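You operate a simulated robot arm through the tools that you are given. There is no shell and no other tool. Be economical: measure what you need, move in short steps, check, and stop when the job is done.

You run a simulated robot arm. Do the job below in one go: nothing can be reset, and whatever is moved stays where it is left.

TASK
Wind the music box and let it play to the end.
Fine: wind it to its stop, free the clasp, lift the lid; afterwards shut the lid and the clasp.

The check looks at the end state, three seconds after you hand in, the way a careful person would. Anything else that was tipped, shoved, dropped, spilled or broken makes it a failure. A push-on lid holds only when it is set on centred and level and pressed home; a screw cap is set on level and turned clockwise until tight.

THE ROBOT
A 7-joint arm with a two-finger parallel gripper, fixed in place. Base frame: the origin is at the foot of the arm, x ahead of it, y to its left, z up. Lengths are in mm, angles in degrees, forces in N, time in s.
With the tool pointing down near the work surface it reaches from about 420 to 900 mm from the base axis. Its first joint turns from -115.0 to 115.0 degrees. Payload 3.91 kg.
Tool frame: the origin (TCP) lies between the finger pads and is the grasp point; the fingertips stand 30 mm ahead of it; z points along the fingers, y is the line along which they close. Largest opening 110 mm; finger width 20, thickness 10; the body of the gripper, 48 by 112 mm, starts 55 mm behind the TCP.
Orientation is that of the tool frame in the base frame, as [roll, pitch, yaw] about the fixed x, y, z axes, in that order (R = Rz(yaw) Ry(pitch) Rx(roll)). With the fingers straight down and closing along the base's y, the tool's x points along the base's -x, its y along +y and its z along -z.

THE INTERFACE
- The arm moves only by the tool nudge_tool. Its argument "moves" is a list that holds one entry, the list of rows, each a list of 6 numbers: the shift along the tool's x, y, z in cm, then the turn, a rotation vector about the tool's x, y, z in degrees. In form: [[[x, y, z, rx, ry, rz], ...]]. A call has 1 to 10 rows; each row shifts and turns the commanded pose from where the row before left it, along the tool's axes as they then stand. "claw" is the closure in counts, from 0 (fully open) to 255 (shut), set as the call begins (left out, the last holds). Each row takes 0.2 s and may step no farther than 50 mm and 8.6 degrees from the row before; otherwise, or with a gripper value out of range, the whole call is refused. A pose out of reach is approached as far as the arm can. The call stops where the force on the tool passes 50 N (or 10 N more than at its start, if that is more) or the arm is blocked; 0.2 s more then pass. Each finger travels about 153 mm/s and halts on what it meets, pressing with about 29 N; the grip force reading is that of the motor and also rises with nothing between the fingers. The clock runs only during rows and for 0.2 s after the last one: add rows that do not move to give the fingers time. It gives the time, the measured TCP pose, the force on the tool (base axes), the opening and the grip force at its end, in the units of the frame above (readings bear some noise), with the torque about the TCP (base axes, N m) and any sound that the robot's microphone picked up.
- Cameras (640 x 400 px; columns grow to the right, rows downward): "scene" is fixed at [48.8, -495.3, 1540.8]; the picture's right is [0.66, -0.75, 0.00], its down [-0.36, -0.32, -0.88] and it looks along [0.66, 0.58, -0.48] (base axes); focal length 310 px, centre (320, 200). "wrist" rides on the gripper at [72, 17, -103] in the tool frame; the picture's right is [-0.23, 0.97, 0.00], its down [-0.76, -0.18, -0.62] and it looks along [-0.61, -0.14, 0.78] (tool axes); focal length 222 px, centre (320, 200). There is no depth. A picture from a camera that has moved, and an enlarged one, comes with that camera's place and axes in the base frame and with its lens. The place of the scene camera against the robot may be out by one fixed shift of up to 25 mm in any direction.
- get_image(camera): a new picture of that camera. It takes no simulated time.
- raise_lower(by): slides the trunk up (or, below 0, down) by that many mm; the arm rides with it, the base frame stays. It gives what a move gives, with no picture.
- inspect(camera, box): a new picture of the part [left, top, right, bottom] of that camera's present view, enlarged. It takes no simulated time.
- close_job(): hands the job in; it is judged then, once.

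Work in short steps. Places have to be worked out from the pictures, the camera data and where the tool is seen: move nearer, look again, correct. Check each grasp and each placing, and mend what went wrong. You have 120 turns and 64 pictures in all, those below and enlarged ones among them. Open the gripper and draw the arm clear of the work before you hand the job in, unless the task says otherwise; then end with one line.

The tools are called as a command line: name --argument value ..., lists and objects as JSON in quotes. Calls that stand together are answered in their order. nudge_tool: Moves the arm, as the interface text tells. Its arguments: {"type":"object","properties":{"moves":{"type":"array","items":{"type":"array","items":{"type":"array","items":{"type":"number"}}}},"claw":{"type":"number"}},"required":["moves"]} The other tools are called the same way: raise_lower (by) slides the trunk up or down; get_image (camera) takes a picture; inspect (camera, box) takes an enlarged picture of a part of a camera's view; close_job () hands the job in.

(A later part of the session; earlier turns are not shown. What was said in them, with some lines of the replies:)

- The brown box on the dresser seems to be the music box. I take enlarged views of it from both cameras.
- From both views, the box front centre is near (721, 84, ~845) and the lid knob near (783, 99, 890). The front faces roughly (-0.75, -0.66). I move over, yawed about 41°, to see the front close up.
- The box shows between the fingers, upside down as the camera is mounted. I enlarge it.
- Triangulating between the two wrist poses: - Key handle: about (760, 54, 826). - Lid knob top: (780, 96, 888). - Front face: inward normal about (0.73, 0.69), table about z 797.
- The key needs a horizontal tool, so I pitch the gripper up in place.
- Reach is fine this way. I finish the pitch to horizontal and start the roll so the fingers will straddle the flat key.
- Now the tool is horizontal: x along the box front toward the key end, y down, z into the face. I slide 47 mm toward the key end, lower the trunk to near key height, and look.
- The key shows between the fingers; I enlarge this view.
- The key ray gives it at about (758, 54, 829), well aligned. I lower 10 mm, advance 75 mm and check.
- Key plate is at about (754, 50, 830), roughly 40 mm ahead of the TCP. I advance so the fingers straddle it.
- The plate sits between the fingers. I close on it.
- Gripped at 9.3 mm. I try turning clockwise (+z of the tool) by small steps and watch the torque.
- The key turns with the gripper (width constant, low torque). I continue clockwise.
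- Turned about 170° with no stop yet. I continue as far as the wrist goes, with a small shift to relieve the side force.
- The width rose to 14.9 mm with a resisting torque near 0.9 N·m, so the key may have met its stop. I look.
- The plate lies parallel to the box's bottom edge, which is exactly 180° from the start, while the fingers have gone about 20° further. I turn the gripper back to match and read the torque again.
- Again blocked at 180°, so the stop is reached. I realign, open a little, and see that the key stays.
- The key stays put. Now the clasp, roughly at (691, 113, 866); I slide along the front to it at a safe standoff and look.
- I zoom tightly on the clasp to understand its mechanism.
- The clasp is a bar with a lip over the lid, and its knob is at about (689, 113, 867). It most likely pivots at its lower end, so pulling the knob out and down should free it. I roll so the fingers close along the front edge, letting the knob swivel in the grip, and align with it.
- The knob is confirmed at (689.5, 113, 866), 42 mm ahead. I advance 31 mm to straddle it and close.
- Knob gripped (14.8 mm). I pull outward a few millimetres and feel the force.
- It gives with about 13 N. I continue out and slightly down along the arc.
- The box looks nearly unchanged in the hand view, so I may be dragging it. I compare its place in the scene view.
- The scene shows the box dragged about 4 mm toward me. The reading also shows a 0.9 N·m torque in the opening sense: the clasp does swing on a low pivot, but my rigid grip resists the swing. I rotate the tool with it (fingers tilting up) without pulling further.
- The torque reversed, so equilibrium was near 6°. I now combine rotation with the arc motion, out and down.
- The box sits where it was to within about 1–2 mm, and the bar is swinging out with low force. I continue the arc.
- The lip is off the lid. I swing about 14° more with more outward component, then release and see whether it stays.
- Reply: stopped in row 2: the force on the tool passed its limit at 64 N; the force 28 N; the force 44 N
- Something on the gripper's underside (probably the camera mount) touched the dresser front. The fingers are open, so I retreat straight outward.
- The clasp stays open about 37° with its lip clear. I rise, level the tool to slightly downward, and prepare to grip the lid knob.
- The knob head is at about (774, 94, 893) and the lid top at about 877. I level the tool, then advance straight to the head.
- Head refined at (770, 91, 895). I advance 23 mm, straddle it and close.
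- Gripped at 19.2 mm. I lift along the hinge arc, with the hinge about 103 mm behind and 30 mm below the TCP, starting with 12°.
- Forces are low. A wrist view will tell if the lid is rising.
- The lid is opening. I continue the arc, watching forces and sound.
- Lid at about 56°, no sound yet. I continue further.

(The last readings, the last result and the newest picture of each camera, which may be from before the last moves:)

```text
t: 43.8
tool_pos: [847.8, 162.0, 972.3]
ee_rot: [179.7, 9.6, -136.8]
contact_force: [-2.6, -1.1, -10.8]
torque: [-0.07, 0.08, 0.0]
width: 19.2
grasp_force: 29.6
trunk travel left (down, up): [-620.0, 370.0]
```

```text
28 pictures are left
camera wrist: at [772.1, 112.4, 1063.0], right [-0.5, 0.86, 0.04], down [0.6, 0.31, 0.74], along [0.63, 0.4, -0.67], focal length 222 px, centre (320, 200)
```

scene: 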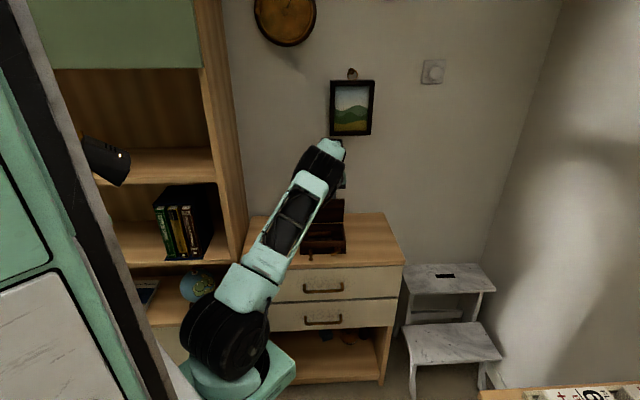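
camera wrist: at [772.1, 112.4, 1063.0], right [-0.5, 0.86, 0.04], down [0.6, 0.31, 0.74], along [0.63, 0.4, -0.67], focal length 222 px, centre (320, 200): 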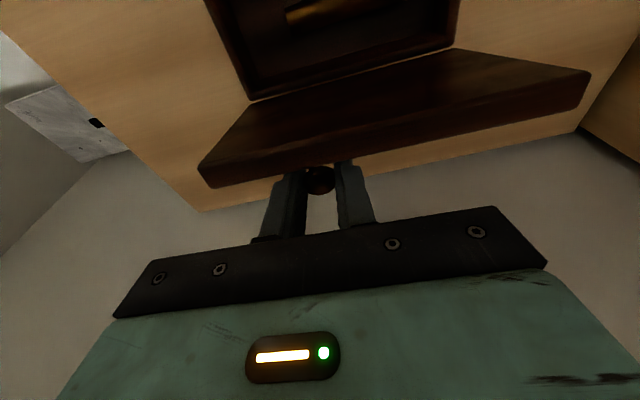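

The lid is open about 80° and the works are visible inside. I wait a second and look at the cylinder and the key.

inspect --camera "scene" --box '[290, 190, 360, 265]'

nudge_tool --moves '[[[0, 0, 0, 0, 0, 0], [0, 0, 0, 0, 0, 0], [0, 0, 0, 0, 0, 0], [0, 0, 0, 0, 0, 0], [0, 0, 0, 0, 0, 0]]]'

inspect --camera "scene" --box '[290, 190, 360, 265]'

```text
5.33 times, centred on (325, 228) of scene
camera zoom: at [48.8, -495.3, 1540.8], right [0.66, -0.75, 0.0], down [-0.36, -0.32, -0.88], along [0.66, 0.58, -0.48], focal length 1655 px, centre (293, 53)
```

zoom: 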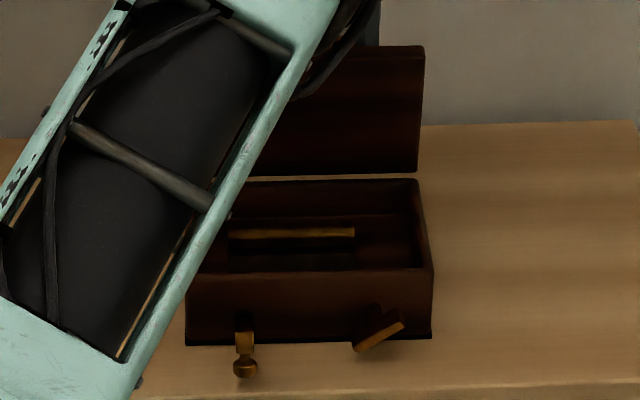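

```text
t: 45.0
tool_pos: [848.0, 161.4, 973.5]
ee_rot: [179.7, 9.7, -136.7]
contact_force: [-3.2, -2.0, -11.7]
torque: [-0.13, 0.13, -0.03]
width: 18.9
grasp_force: 29.2
trunk travel left (down, up): [-620.0, 370.0]
```

```text
5.33 times, centred on (325, 228) of scene
camera zoom: at [48.8, -495.3, 1540.8], right [0.66, -0.75, 0.0], down [-0.36, -0.32, -0.88], along [0.66, 0.58, -0.48], focal length 1655 px, centre (293, 53)
```

zoom: 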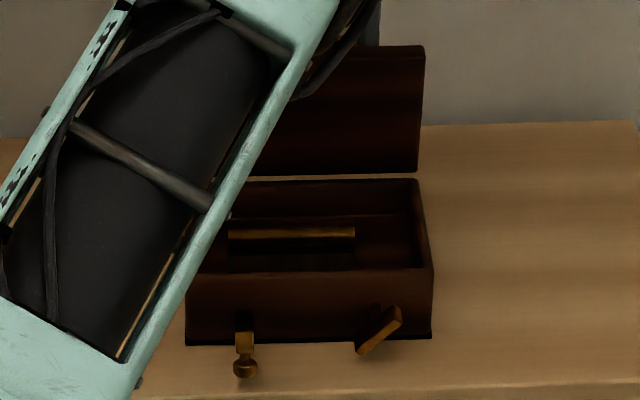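

The key is turning back by itself, so the box is playing. I hold the lid and wait.

nudge_tool --moves '[[[0, 0, 0, 0, 0, 0], [0, 0, 0, 0, 0, 0], [0, 0, 0, 0, 0, 0], [0, 0, 0, 0, 0, 0], [0, 0, 0, 0, 0, 0], [0, 0, 0, 0, 0, 0], [0, 0, 0, 0, 0, 0], [0, 0, 0, 0, 0, 0], [0, 0, 0, 0, 0, 0], [0, 0, 0, 0, 0, 0]]]'

nudge_tool --moves '[[[0, 0, 0, 0, 0, 0], [0, 0, 0, 0, 0, 0], [0, 0, 0, 0, 0, 0], [0, 0, 0, 0, 0, 0], [0, 0, 0, 0, 0, 0], [0, 0, 0, 0, 0, 0], [0, 0, 0, 0, 0, 0], [0, 0, 0, 0, 0, 0], [0, 0, 0, 0, 0, 0], [0, 0, 0, 0, 0, 0]]]'

inspect --camera "scene" --box '[290, 190, 360, 265]'

```text
t: 47.2
tool_pos: [847.0, 161.8, 973.6]
ee_rot: [179.7, 9.8, -136.8]
contact_force: [-1.5, -0.1, -9.5]
torque: [-0.05, 0.05, 0.0]
width: 19.1
grasp_force: 29.0
trunk travel left (down, up): [-620.0, 370.0]
```

```text
t: 49.4
tool_pos: [847.7, 161.5, 973.6]
ee_rot: [179.7, 9.6, -136.7]
contact_force: [0.0, 0.4, -9.0]
torque: [0.09, -0.11, -0.01]
width: 19.3
grasp_force: 28.6
trunk travel left (down, up): [-620.0, 370.0]
```

```text
5.33 times, centred on (325, 228) of scene
camera zoom: at [48.8, -495.3, 1540.8], right [0.66, -0.75, 0.0], down [-0.36, -0.32, -0.88], along [0.66, 0.58, -0.48], focal length 1655 px, centre (293, 53)
```

zoom: 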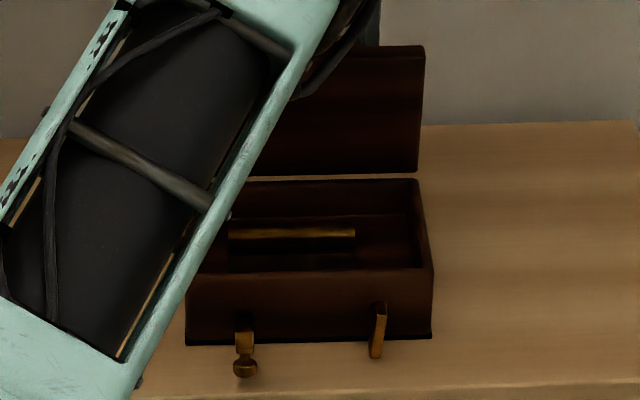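

The key is now about 90° back, roughly 10°/s, so about 9 s remain. I keep waiting.

nudge_tool --moves '[[[0, 0, 0, 0, 0, 0], [0, 0, 0, 0, 0, 0], [0, 0, 0, 0, 0, 0], [0, 0, 0, 0, 0, 0], [0, 0, 0, 0, 0, 0], [0, 0, 0, 0, 0, 0], [0, 0, 0, 0, 0, 0], [0, 0, 0, 0, 0, 0], [0, 0, 0, 0, 0, 0], [0, 0, 0, 0, 0, 0]]]'

nudge_tool --moves '[[[0, 0, 0, 0, 0, 0], [0, 0, 0, 0, 0, 0], [0, 0, 0, 0, 0, 0], [0, 0, 0, 0, 0, 0], [0, 0, 0, 0, 0, 0], [0, 0, 0, 0, 0, 0], [0, 0, 0, 0, 0, 0], [0, 0, 0, 0, 0, 0], [0, 0, 0, 0, 0, 0], [0, 0, 0, 0, 0, 0]]]'

nudge_tool --moves '[[[0, 0, 0, 0, 0, 0], [0, 0, 0, 0, 0, 0], [0, 0, 0, 0, 0, 0], [0, 0, 0, 0, 0, 0], [0, 0, 0, 0, 0, 0], [0, 0, 0, 0, 0, 0], [0, 0, 0, 0, 0, 0], [0, 0, 0, 0, 0, 0], [0, 0, 0, 0, 0, 0], [0, 0, 0, 0, 0, 0]]]'

nudge_tool --moves '[[[0, 0, 0, 0, 0, 0], [0, 0, 0, 0, 0, 0], [0, 0, 0, 0, 0, 0], [0, 0, 0, 0, 0, 0], [0, 0, 0, 0, 0, 0], [0, 0, 0, 0, 0, 0], [0, 0, 0, 0, 0, 0], [0, 0, 0, 0, 0, 0], [0, 0, 0, 0, 0, 0], [0, 0, 0, 0, 0, 0]]]'

nudge_tool --moves '[[[0, 0, 0, 0, 0, 0], [0, 0, 0, 0, 0, 0], [0, 0, 0, 0, 0, 0], [0, 0, 0, 0, 0, 0], [0, 0, 0, 0, 0, 0], [0, 0, 0, 0, 0, 0], [0, 0, 0, 0, 0, 0], [0, 0, 0, 0, 0, 0], [0, 0, 0, 0, 0, 0], [0, 0, 0, 0, 0, 0]]]'

inspect --camera "scene" --box '[290, 190, 360, 265]'

```text
t: 51.6
tool_pos: [848.6, 161.7, 973.5]
ee_rot: [179.7, 9.7, -136.8]
contact_force: [-0.4, 0.4, -8.3]
torque: [0.12, -0.1, -0.01]
width: 19.2
grasp_force: 28.9
trunk travel left (down, up): [-620.0, 370.0]
```

```text
t: 53.8
tool_pos: [847.7, 161.3, 972.7]
ee_rot: [179.8, 9.7, -136.9]
contact_force: [-0.7, 0.0, -8.0]
torque: [0.06, -0.1, 0.03]
width: 19.0
grasp_force: 29.4
trunk travel left (down, up): [-620.0, 370.0]
```

```text
t: 56.0
tool_pos: [848.2, 161.5, 973.6]
ee_rot: [179.7, 9.7, -136.8]
contact_force: [-0.8, -0.2, -8.8]
torque: [0.02, -0.03, 0.01]
width: 19.1
grasp_force: 29.0
trunk travel left (down, up): [-620.0, 370.0]
```

```text
t: 58.2
tool_pos: [847.8, 162.2, 973.8]
ee_rot: [179.7, 9.9, -136.8]
contact_force: [-1.0, -0.2, -8.6]
torque: [0.0, -0.03, -0.02]
width: 19.1
grasp_force: 28.3
trunk travel left (down, up): [-620.0, 370.0]
```

```text
t: 60.4
tool_pos: [848.3, 161.9, 973.7]
ee_rot: [179.7, 9.8, -136.8]
contact_force: [-0.8, -0.9, -8.2]
torque: [0.06, -0.04, 0.01]
width: 19.3
grasp_force: 28.7
trunk travel left (down, up): [-620.0, 370.0]
```

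```text
5.33 times, centred on (325, 228) of scene
camera zoom: at [48.8, -495.3, 1540.8], right [0.66, -0.75, 0.0], down [-0.36, -0.32, -0.88], along [0.66, 0.58, -0.48], focal length 1655 px, centre (293, 53)
```

zoom: 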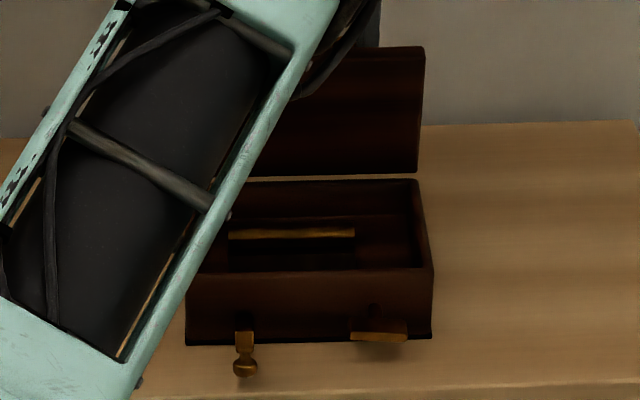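

The key is back level. I wait on and check that it has really stopped.

nudge_tool --moves '[[[0, 0, 0, 0, 0, 0], [0, 0, 0, 0, 0, 0], [0, 0, 0, 0, 0, 0], [0, 0, 0, 0, 0, 0], [0, 0, 0, 0, 0, 0], [0, 0, 0, 0, 0, 0], [0, 0, 0, 0, 0, 0], [0, 0, 0, 0, 0, 0], [0, 0, 0, 0, 0, 0], [0, 0, 0, 0, 0, 0]]]'

nudge_tool --moves '[[[0, 0, 0, 0, 0, 0], [0, 0, 0, 0, 0, 0], [0, 0, 0, 0, 0, 0], [0, 0, 0, 0, 0, 0], [0, 0, 0, 0, 0, 0], [0, 0, 0, 0, 0, 0], [0, 0, 0, 0, 0, 0], [0, 0, 0, 0, 0, 0], [0, 0, 0, 0, 0, 0], [0, 0, 0, 0, 0, 0]]]'

inspect --camera "scene" --box '[290, 190, 360, 265]'

```text
t: 62.6
tool_pos: [847.7, 162.3, 973.2]
ee_rot: [179.7, 9.6, -136.8]
contact_force: [-0.6, -0.2, -9.2]
torque: [0.09, -0.03, -0.01]
width: 19.0
grasp_force: 29.2
trunk travel left (down, up): [-620.0, 370.0]
```

```text
t: 64.8
tool_pos: [848.6, 161.9, 973.2]
ee_rot: [179.7, 9.7, -136.8]
contact_force: [-0.5, 0.0, -8.8]
torque: [0.09, -0.03, -0.01]
width: 19.1
grasp_force: 29.3
trunk travel left (down, up): [-620.0, 370.0]
```

```text
5.33 times, centred on (325, 228) of scene
camera zoom: at [48.8, -495.3, 1540.8], right [0.66, -0.75, 0.0], down [-0.36, -0.32, -0.88], along [0.66, 0.58, -0.48], focal length 1655 px, centre (293, 53)
```

zoom: 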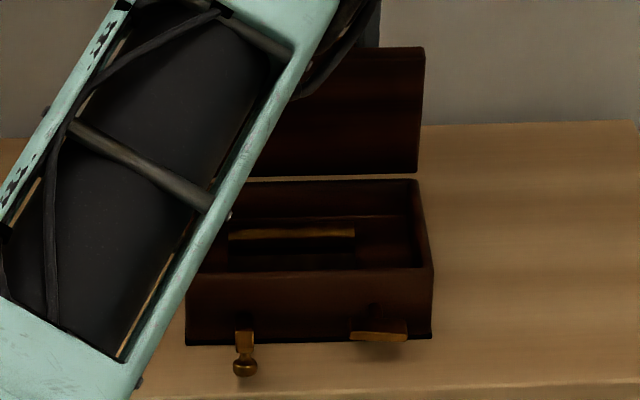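

The key no longer moves, so the tune has ended. I close the lid by retracing the arc.

nudge_tool --moves '[[[0.735, 0, -0.189, 0, -4, 0], [0.735, 0, -0.189, 0, -4, 0], [0.735, 0, -0.189, 0, -4, 0], [0.735, 0, -0.189, 0, -4, 0], [0.735, 0, -0.189, 0, -4, 0], [0.735, 0, -0.189, 0, -4, 0], [0, 0, 0, 0, 0, 0]]]'

nudge_tool --moves '[[[0.733, 0, -0.159, 0, -4, 0], [0.733, 0, -0.159, 0, -4, 0], [0.733, 0, -0.159, 0, -4, 0], [0.733, 0, -0.159, 0, -4, 0], [0.733, 0, -0.159, 0, -4, 0], [0.733, 0, -0.159, 0, -4, 0], [0, 0, 0, 0, 0, 0]]]'

nudge_tool --moves '[[[0.733, 0, -0.159, 0, -4, 0], [0.733, 0, -0.159, 0, -4, 0], [0.733, 0, -0.159, 0, -4, 0], [0.733, 0, -0.159, 0, -4, 0], [0, 0, 0, 0, 0, 0]]]'

```text
t: 66.4
tool_pos: [815.1, 130.9, 970.4]
ee_rot: [179.7, 33.7, -136.9]
contact_force: [5.8, -1.9, -6.4]
torque: [0.03, -0.17, -0.03]
width: 19.3
grasp_force: 28.6
trunk travel left (down, up): [-620.0, 370.0]
```

```text
t: 68.0
tool_pos: [787.7, 106.0, 946.5]
ee_rot: [179.3, 57.7, -137.3]
contact_force: [5.3, -1.7, -7.1]
torque: [-0.21, 0.08, -0.07]
width: 19.1
grasp_force: 29.2
trunk travel left (down, up): [-620.0, 370.0]
```

```text
t: 69.2
tool_pos: [774.5, 92.8, 922.7]
ee_rot: [178.9, 73.8, -137.8]
contact_force: [4.5, -7.2, -4.2]
torque: [-0.35, 0.22, -0.06]
width: 19.1
grasp_force: 28.4
trunk travel left (down, up): [-620.0, 370.0]
```

nudge_tool --moves '[[[0.733, 0, -0.159, 0, -4, 0], [0.733, 0, -0.159, 0, -4, 0], [0.733, 0, -0.159, 0, -4, 0], [0.6, 0, -0.12, 0, -3.5, 0], [0, 0, 0, 0, 0, 0]]]'

inspect --camera "wrist" --box '[120, 0, 620, 260]'

```text
t: 70.4
tool_pos: [765.7, 84.3, 897.3]
ee_rot: [156.2, 89.1, -160.6]
contact_force: [6.1, -11.0, -1.4]
torque: [-0.08, 0.08, -0.14]
width: 19.1
grasp_force: 29.2
trunk travel left (down, up): [-620.0, 370.0]
```

```text
1.28 times, centred on (370, 130) of wrist
camera zoom: at [678.3, 25.8, 825.8], right [-0.66, 0.71, 0.23], down [-0.32, -0.55, 0.77], along [0.67, 0.43, 0.6], focal length 284 px, centre (256, 290)
```

zoom: 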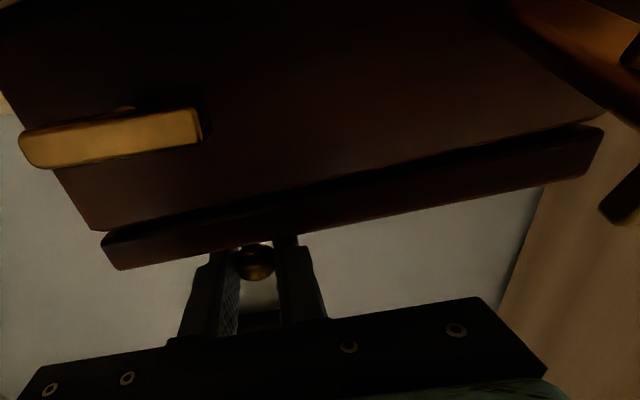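

Almost shut, about 2 mm high. I press down slightly, then release and back straight out.

nudge_tool --moves '[[[0.15, 0, 0, 0, -0.4, 0], [0.15, 0, 0, 0, 0, 0], [0, 0, 0, 0, 0, 0]]]'

nudge_tool --moves '[[[0, 0, 0, 0, 0, 0], [0, 0, -2, 0, 0, 0], [0, 0, -3, 0, 0, 0], [0, 0, -3, 0, 0, 0]]]' --claw 165

get_image --camera "wrist"

inspect --camera "scene" --box '[290, 210, 360, 260]'

```text
t: 71.2
tool_pos: [765.6, 84.2, 894.1]
ee_rot: [124.3, 89.8, 167.6]
contact_force: [-7.2, -19.2, 13.4]
torque: [0.36, -0.46, -0.15]
width: 19.2
grasp_force: 28.3
trunk travel left (down, up): [-620.0, 370.0]
```

```text
t: 72.2
tool_pos: [708.2, 30.9, 895.3]
ee_rot: [139.8, 89.5, -176.9]
contact_force: [-0.1, 0.7, 0.1]
torque: [-0.02, 0.01, 0.02]
width: 39.0
grasp_force: 0.1
trunk travel left (down, up): [-620.0, 370.0]
```

```text
21 pictures are left
camera wrist: at [620.7, -28.4, 823.5], right [-0.67, 0.71, 0.23], down [-0.32, -0.56, 0.76], along [0.67, 0.43, 0.6], focal length 222 px, centre (320, 200)
```

wrist: 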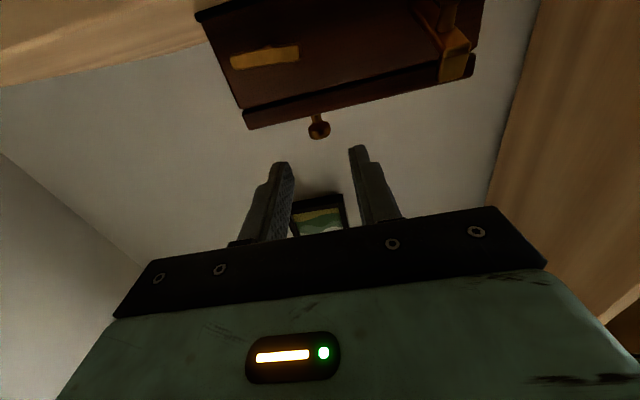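

```text
8.00 times, centred on (325, 235) of scene
camera zoom: at [48.8, -495.3, 1540.8], right [0.66, -0.75, 0.0], down [-0.36, -0.32, -0.88], along [0.66, 0.58, -0.48], focal length 2482 px, centre (280, -80)
```

zoom: 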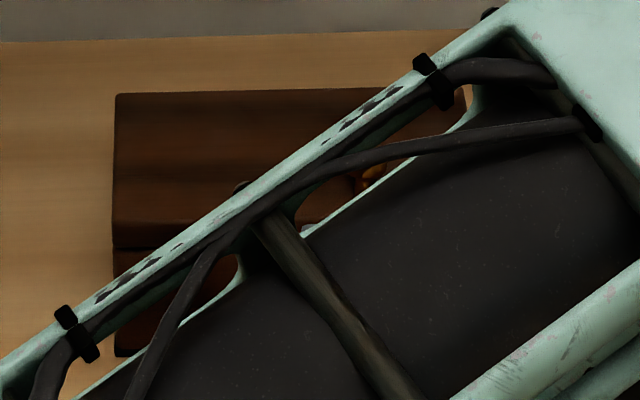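

The box is back close to its original place, and the lid is down. Next the clasp: I back off, close the fingers, and line up before its knob.

nudge_tool --moves '[[[0, 0, -3, 0, 0, 0], [0, 3.6, 0, 0, 0, 0], [0, 3.6, 0, 0, 0, 0], [2, 0, 0, 0, 0, 0], [2, 0, 0, 0, 0, 0]]]' --claw 255

inspect --camera "wrist" --box '[200, 20, 440, 220]'

inspect --camera "scene" --box '[290, 210, 360, 260]'

```text
t: 73.4
tool_pos: [635.8, 61.0, 855.9]
ee_rot: [143.6, 89.5, -173.2]
contact_force: [1.3, 0.3, -0.3]
torque: [0.04, -0.02, 0.0]
width: 0.0
grasp_force: 28.9
trunk travel left (down, up): [-620.0, 370.0]
```

```text
2.00 times, centred on (320, 120) of wrist
camera zoom: at [548.3, 2.9, 783.6], right [-0.67, 0.71, 0.23], down [-0.33, -0.56, 0.76], along [0.67, 0.43, 0.6], focal length 444 px, centre (320, 360)
```

zoom: 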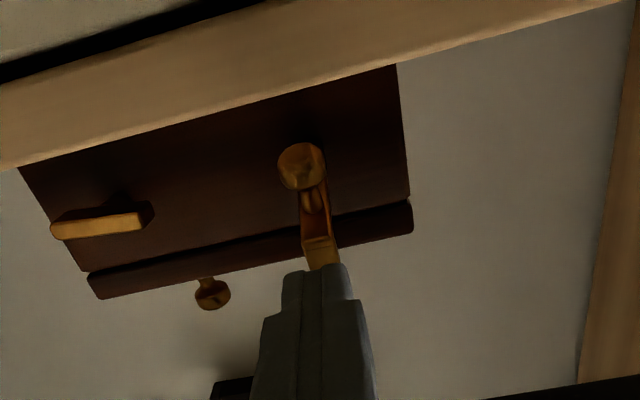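

```text
8.00 times, centred on (325, 235) of scene
camera zoom: at [48.8, -495.3, 1540.8], right [0.66, -0.75, 0.0], down [-0.36, -0.32, -0.88], along [0.66, 0.58, -0.48], focal length 2482 px, centre (280, -80)
```

zoom: 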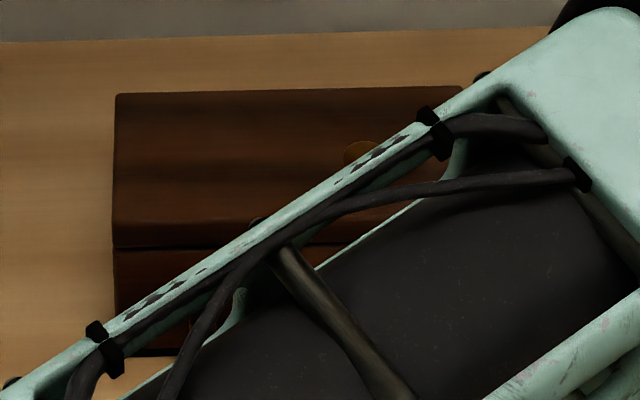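

The bar hangs about 60° open with its knob near (680, 103, 824). I'll grip the knob from the front and swing it up along its arc, so I lower to it with the fingers open.

nudge_tool --moves '[[[1.6, 0, 0, 0, 0, 0], [1.5, 0, 0, 0, 0, 0], [0, 0, 1, 0, 0, 0]]]' --claw 175

inspect --camera "wrist" --box '[200, 40, 440, 240]'

```text
t: 74.2
tool_pos: [642.7, 69.4, 823.4]
ee_rot: [140.2, 89.4, -176.3]
contact_force: [-0.9, -0.9, 0.6]
torque: [0.04, 0.0, 0.0]
width: 34.6
grasp_force: 0.1
trunk travel left (down, up): [-620.0, 370.0]
```

```text
2.00 times, centred on (320, 140) of wrist
camera zoom: at [555.7, 9.9, 752.9], right [-0.67, 0.71, 0.23], down [-0.33, -0.56, 0.76], along [0.67, 0.43, 0.6], focal length 444 px, centre (320, 320)
```

zoom: 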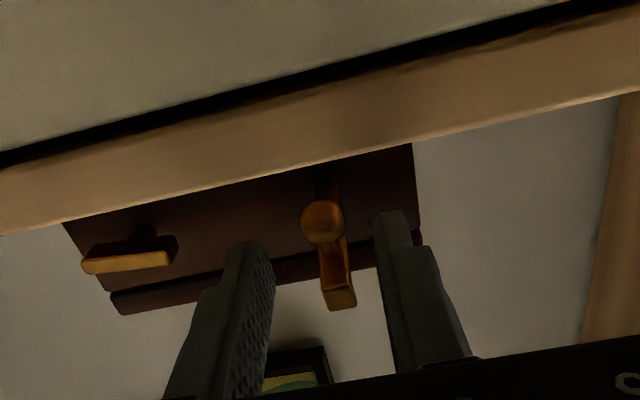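

The knob is at (676, 101, 823), 46 mm ahead and aligned. I advance 33 mm and close.

nudge_tool --moves '[[[0, 0, 1.7, 0, 0, 0], [0, 0, 1.6, 0, 0, 0], [0, 0, 0, 0, 0, 0]]]'

nudge_tool --moves '[[[0, 0, 0, 0, 0, 0], [0, 0, 0, 0, 0, 0], [0, 0, 0, 0, 0, 0]]]' --claw 255

inspect --camera "wrist" --box '[200, 40, 440, 240]'

```text
t: 75.0
tool_pos: [668.1, 92.8, 824.3]
ee_rot: [138.4, 89.5, -178.4]
contact_force: [0.4, 0.3, -0.5]
torque: [-0.03, -0.01, -0.04]
width: 34.5
grasp_force: 0.0
trunk travel left (down, up): [-620.0, 370.0]
```

```text
t: 75.8
tool_pos: [666.6, 93.5, 824.1]
ee_rot: [140.0, 89.5, -176.7]
contact_force: [-2.2, 3.5, 0.2]
torque: [0.0, -0.01, 0.03]
width: 14.9
grasp_force: 29.0
trunk travel left (down, up): [-620.0, 370.0]
```

```text
2.00 times, centred on (320, 140) of wrist
camera zoom: at [579.7, 34.0, 752.1], right [-0.67, 0.71, 0.23], down [-0.32, -0.56, 0.76], along [0.67, 0.43, 0.6], focal length 444 px, centre (320, 320)
```

zoom: 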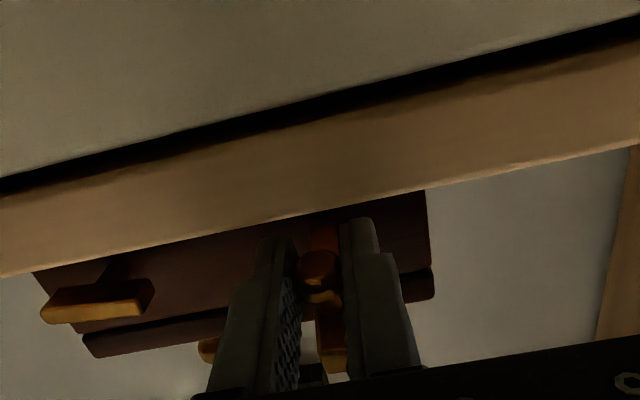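

Gripped at 14.9 mm. The open and closed knob positions put the pivot about 8 mm out of the face at z≈830, a 63° swing. I swing it up in steps.

nudge_tool --moves '[[[-0.588, 0, -0.032, 0, 6, 0], [-0.588, 0, -0.032, 0, 6, 0], [-0.588, 0, -0.032, 0, 6, 0], [0, 0, 0, 0, 0, 0]]]'

```text
t: 76.8
tool_pos: [667.7, 93.6, 840.1]
ee_rot: [179.0, 71.5, -137.6]
contact_force: [-3.5, 1.8, -0.1]
torque: [-0.15, 0.14, 0.01]
width: 14.9
grasp_force: 29.1
trunk travel left (down, up): [-620.0, 370.0]
```

Forces are small; I continue.

nudge_tool --moves '[[[-0.588, 0, -0.032, 0, 6, 0], [-0.588, 0, -0.032, 0, 6, 0], [-0.588, 0, -0.032, 0, 6, 0], [-0.588, 0, -0.032, 0, 6, 0], [0, 0, 0, 0, 0, 0]]]'

inspect --camera "wrist" --box '[200, 40, 440, 240]'

```text
t: 78.0
tool_pos: [675.9, 98.8, 862.3]
ee_rot: [179.6, 47.5, -137.1]
contact_force: [0.5, -2.2, -0.1]
torque: [-0.27, 0.27, 0.03]
width: 15.1
grasp_force: 29.1
trunk travel left (down, up): [-620.0, 370.0]
```

```text
2.00 times, centred on (320, 140) of wrist
camera zoom: at [573.1, 25.5, 879.1], right [-0.55, 0.81, 0.17], down [0.17, -0.1, 0.98], along [0.82, 0.57, -0.08], focal length 444 px, centre (320, 320)
```

zoom: 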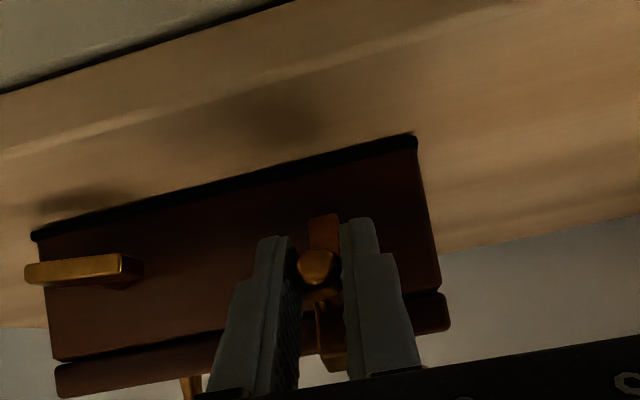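

Good progress at 42°. I do the last about 20°.

nudge_tool --moves '[[[-0.588, 0, -0.032, 0, 6, 0], [-0.588, 0, -0.032, 0, 6, 0], [-0.588, 0, -0.032, 0, 6, 0], [0, 0, 0, 0, 0, 0]]]'

inspect --camera "scene" --box '[290, 210, 360, 260]'

```text
t: 79.0
tool_pos: [684.6, 108.5, 875.4]
ee_rot: [179.7, 29.6, -136.9]
contact_force: [2.2, 0.9, 0.0]
torque: [-0.03, 0.09, 0.02]
width: 15.1
grasp_force: 28.8
trunk travel left (down, up): [-620.0, 370.0]
```

```text
8.00 times, centred on (325, 235) of scene
camera zoom: at [48.8, -495.3, 1540.8], right [0.66, -0.75, 0.0], down [-0.36, -0.32, -0.88], along [0.66, 0.58, -0.48], focal length 2482 px, centre (280, -80)
```

zoom: 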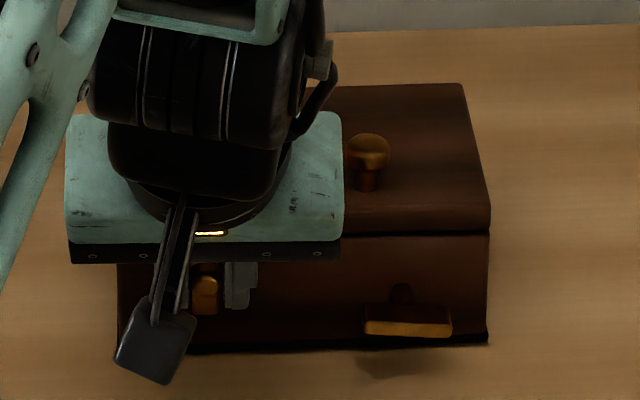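

Nearly home. I go on in small steps until it resists.

nudge_tool --moves '[[[-0.29, 0, -0.016, 0, 3, 0], [0, 0, 0, 0, 0, 0]]]'

nudge_tool --moves '[[[-0.29, 0, -0.016, 0, 3, 0], [0, 0, 0, 0, 0, 0]]]'

```text
t: 79.6
tool_pos: [687.2, 109.4, 876.7]
ee_rot: [179.8, 26.6, -137.0]
contact_force: [3.3, -2.0, -0.4]
torque: [-0.17, 0.1, -0.04]
width: 15.0
grasp_force: 28.8
trunk travel left (down, up): [-620.0, 370.0]
```

```text
t: 80.2
tool_pos: [688.5, 111.7, 879.1]
ee_rot: [179.6, 23.5, -136.9]
contact_force: [3.3, -1.1, -0.4]
torque: [-0.14, 0.07, -0.03]
width: 14.8
grasp_force: 28.8
trunk travel left (down, up): [-620.0, 370.0]
```

nudge_tool --moves '[[[-0.29, 0, -0.016, 0, 3, 0], [0, 0, 0, 0, 0, 0]]]'

inspect --camera "wrist" --box '[240, 60, 420, 210]'

```text
t: 80.8
tool_pos: [690.3, 113.5, 879.1]
ee_rot: [179.6, 20.6, -136.9]
contact_force: [2.5, 0.0, 0.1]
torque: [-0.14, 0.1, 0.0]
width: 14.8
grasp_force: 29.1
trunk travel left (down, up): [-620.0, 370.0]
```

```text
2.67 times, centred on (330, 135) of wrist
camera zoom: at [602.8, 53.6, 950.8], right [-0.51, 0.85, 0.09], down [0.48, 0.21, 0.85], along [0.71, 0.48, -0.52], focal length 592 px, centre (293, 373)
```

zoom: 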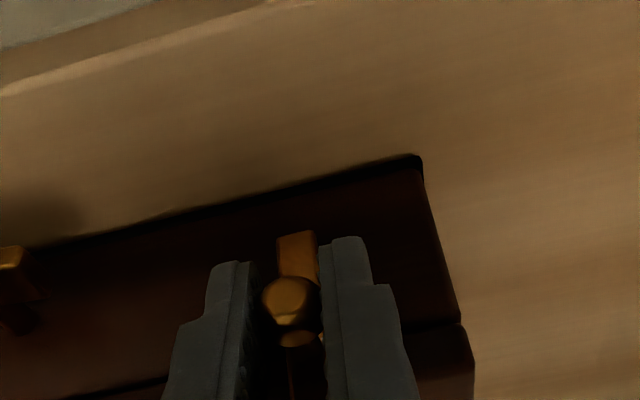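

Still no resistance at 69°. I keep on until the stop is felt.

nudge_tool --moves '[[[-0.29, 0, -0.016, 0, 3, 0], [0, 0, 0, 0, 0, 0]]]'

nudge_tool --moves '[[[-0.29, 0, -0.016, 0, 3, 0], [0, 0, 0, 0, 0, 0]]]'

```text
t: 81.4
tool_pos: [689.9, 115.6, 880.5]
ee_rot: [179.6, 17.5, -136.7]
contact_force: [1.8, -1.5, 0.3]
torque: [0.26, -0.23, -0.01]
width: 14.9
grasp_force: 28.6
trunk travel left (down, up): [-620.0, 370.0]
```

```text
t: 82.0
tool_pos: [694.0, 116.8, 882.1]
ee_rot: [179.7, 14.6, -136.8]
contact_force: [-7.3, -4.5, 4.1]
torque: [0.51, -0.5, 0.0]
width: 15.0
grasp_force: 28.3
trunk travel left (down, up): [-620.0, 370.0]
```

Now it resists with 0.7 N·m, so the clasp is home. I release and withdraw upward.

nudge_tool --moves '[[[0, 0, 0, 0, 0, 0], [0, 0, 0, 0, 0, 0], [0, 0, -2, 0, 0, 0], [0, 0, -4, 0, 0, 0], [2, 0, -4, 0, 0, 0], [4, 0, 0, 0, 0, 0]]]' --claw 175

get_image --camera "wrist"

inspect --camera "scene" --box '[290, 210, 360, 260]'

```text
t: 83.4
tool_pos: [633.5, 60.6, 964.4]
ee_rot: [179.7, 14.5, -136.8]
contact_force: [0.2, -0.4, -0.4]
torque: [-0.01, 0.03, 0.03]
width: 34.5
grasp_force: 0.1
trunk travel left (down, up): [-620.0, 370.0]
```

```text
12 pictures are left
camera wrist: at [552.5, 5.3, 1046.0], right [-0.51, 0.86, 0.06], down [0.55, 0.27, 0.79], along [0.67, 0.44, -0.6], focal length 222 px, centre (320, 200)
```

wrist: 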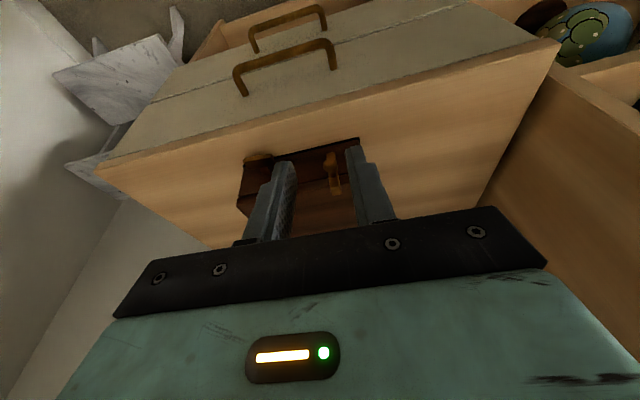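

```text
8.00 times, centred on (325, 235) of scene
camera zoom: at [48.8, -495.3, 1540.8], right [0.66, -0.75, 0.0], down [-0.36, -0.32, -0.88], along [0.66, 0.58, -0.48], focal length 2482 px, centre (280, -80)
```

zoom: 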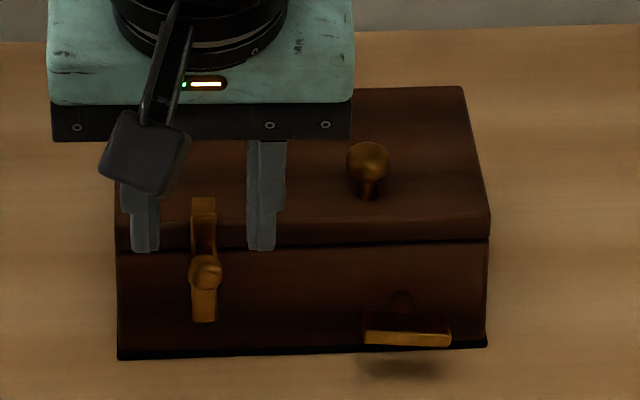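

The clasp matches its original closed picture. I raise the arm clear and take a last close look.

raise_lower --by 180

nudge_tool --moves '[[[4.5, 0, 0, 0, 0, 0], [4.5, 0, 0, 0, 0, 0]]]' --claw 0

inspect --camera "scene" --box '[290, 210, 360, 260]'

get_image --camera "scene"

```text
t: 85.4
tool_pos: [633.0, 58.7, 1144.4]
ee_rot: [179.7, 14.6, -136.7]
contact_force: [0.2, 0.0, -0.4]
torque: [-0.01, -0.02, -0.01]
width: 34.4
grasp_force: 0.1
trunk travel left (down, up): [-800.0, 190.0]
```

```text
t: 86.0
tool_pos: [572.5, 0.0, 1120.4]
ee_rot: [179.8, 14.6, -136.8]
contact_force: [0.1, 0.7, -0.6]
torque: [-0.04, 0.02, -0.01]
width: 109.8
grasp_force: 0.1
trunk travel left (down, up): [-800.0, 190.0]
```

```text
8.00 times, centred on (325, 235) of scene
camera zoom: at [48.8, -495.3, 1540.8], right [0.66, -0.75, 0.0], down [-0.36, -0.32, -0.88], along [0.66, 0.58, -0.48], focal length 2482 px, centre (280, -80)
```

zoom: 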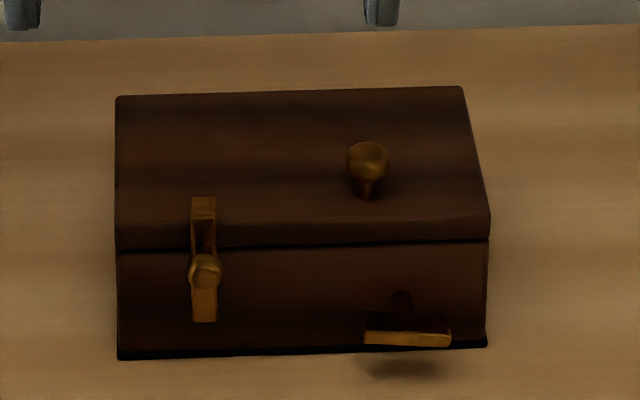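

```text
9 pictures are left
```

scene: 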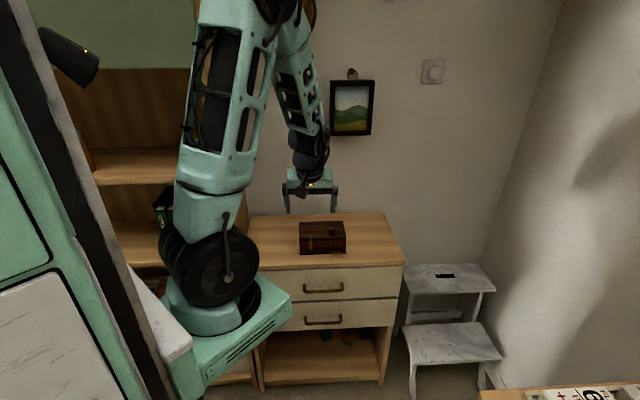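

The lid and clasp are shut, the key has run down, the box sits about where it began, and the arm is clear with the gripper open. I hand the job in.

close_job

```text
The job is handed in.
```

I wound the music box clockwise to its stop, freed the clasp, lifted the lid and let it play until the key stopped turning (no sound was ever reported), then shut the lid and clasp; the box slid a few mm on the way and ended within about 3 mm of its start, and the gripper once pressed against the dresser front (about 64 N) with no damage visible.
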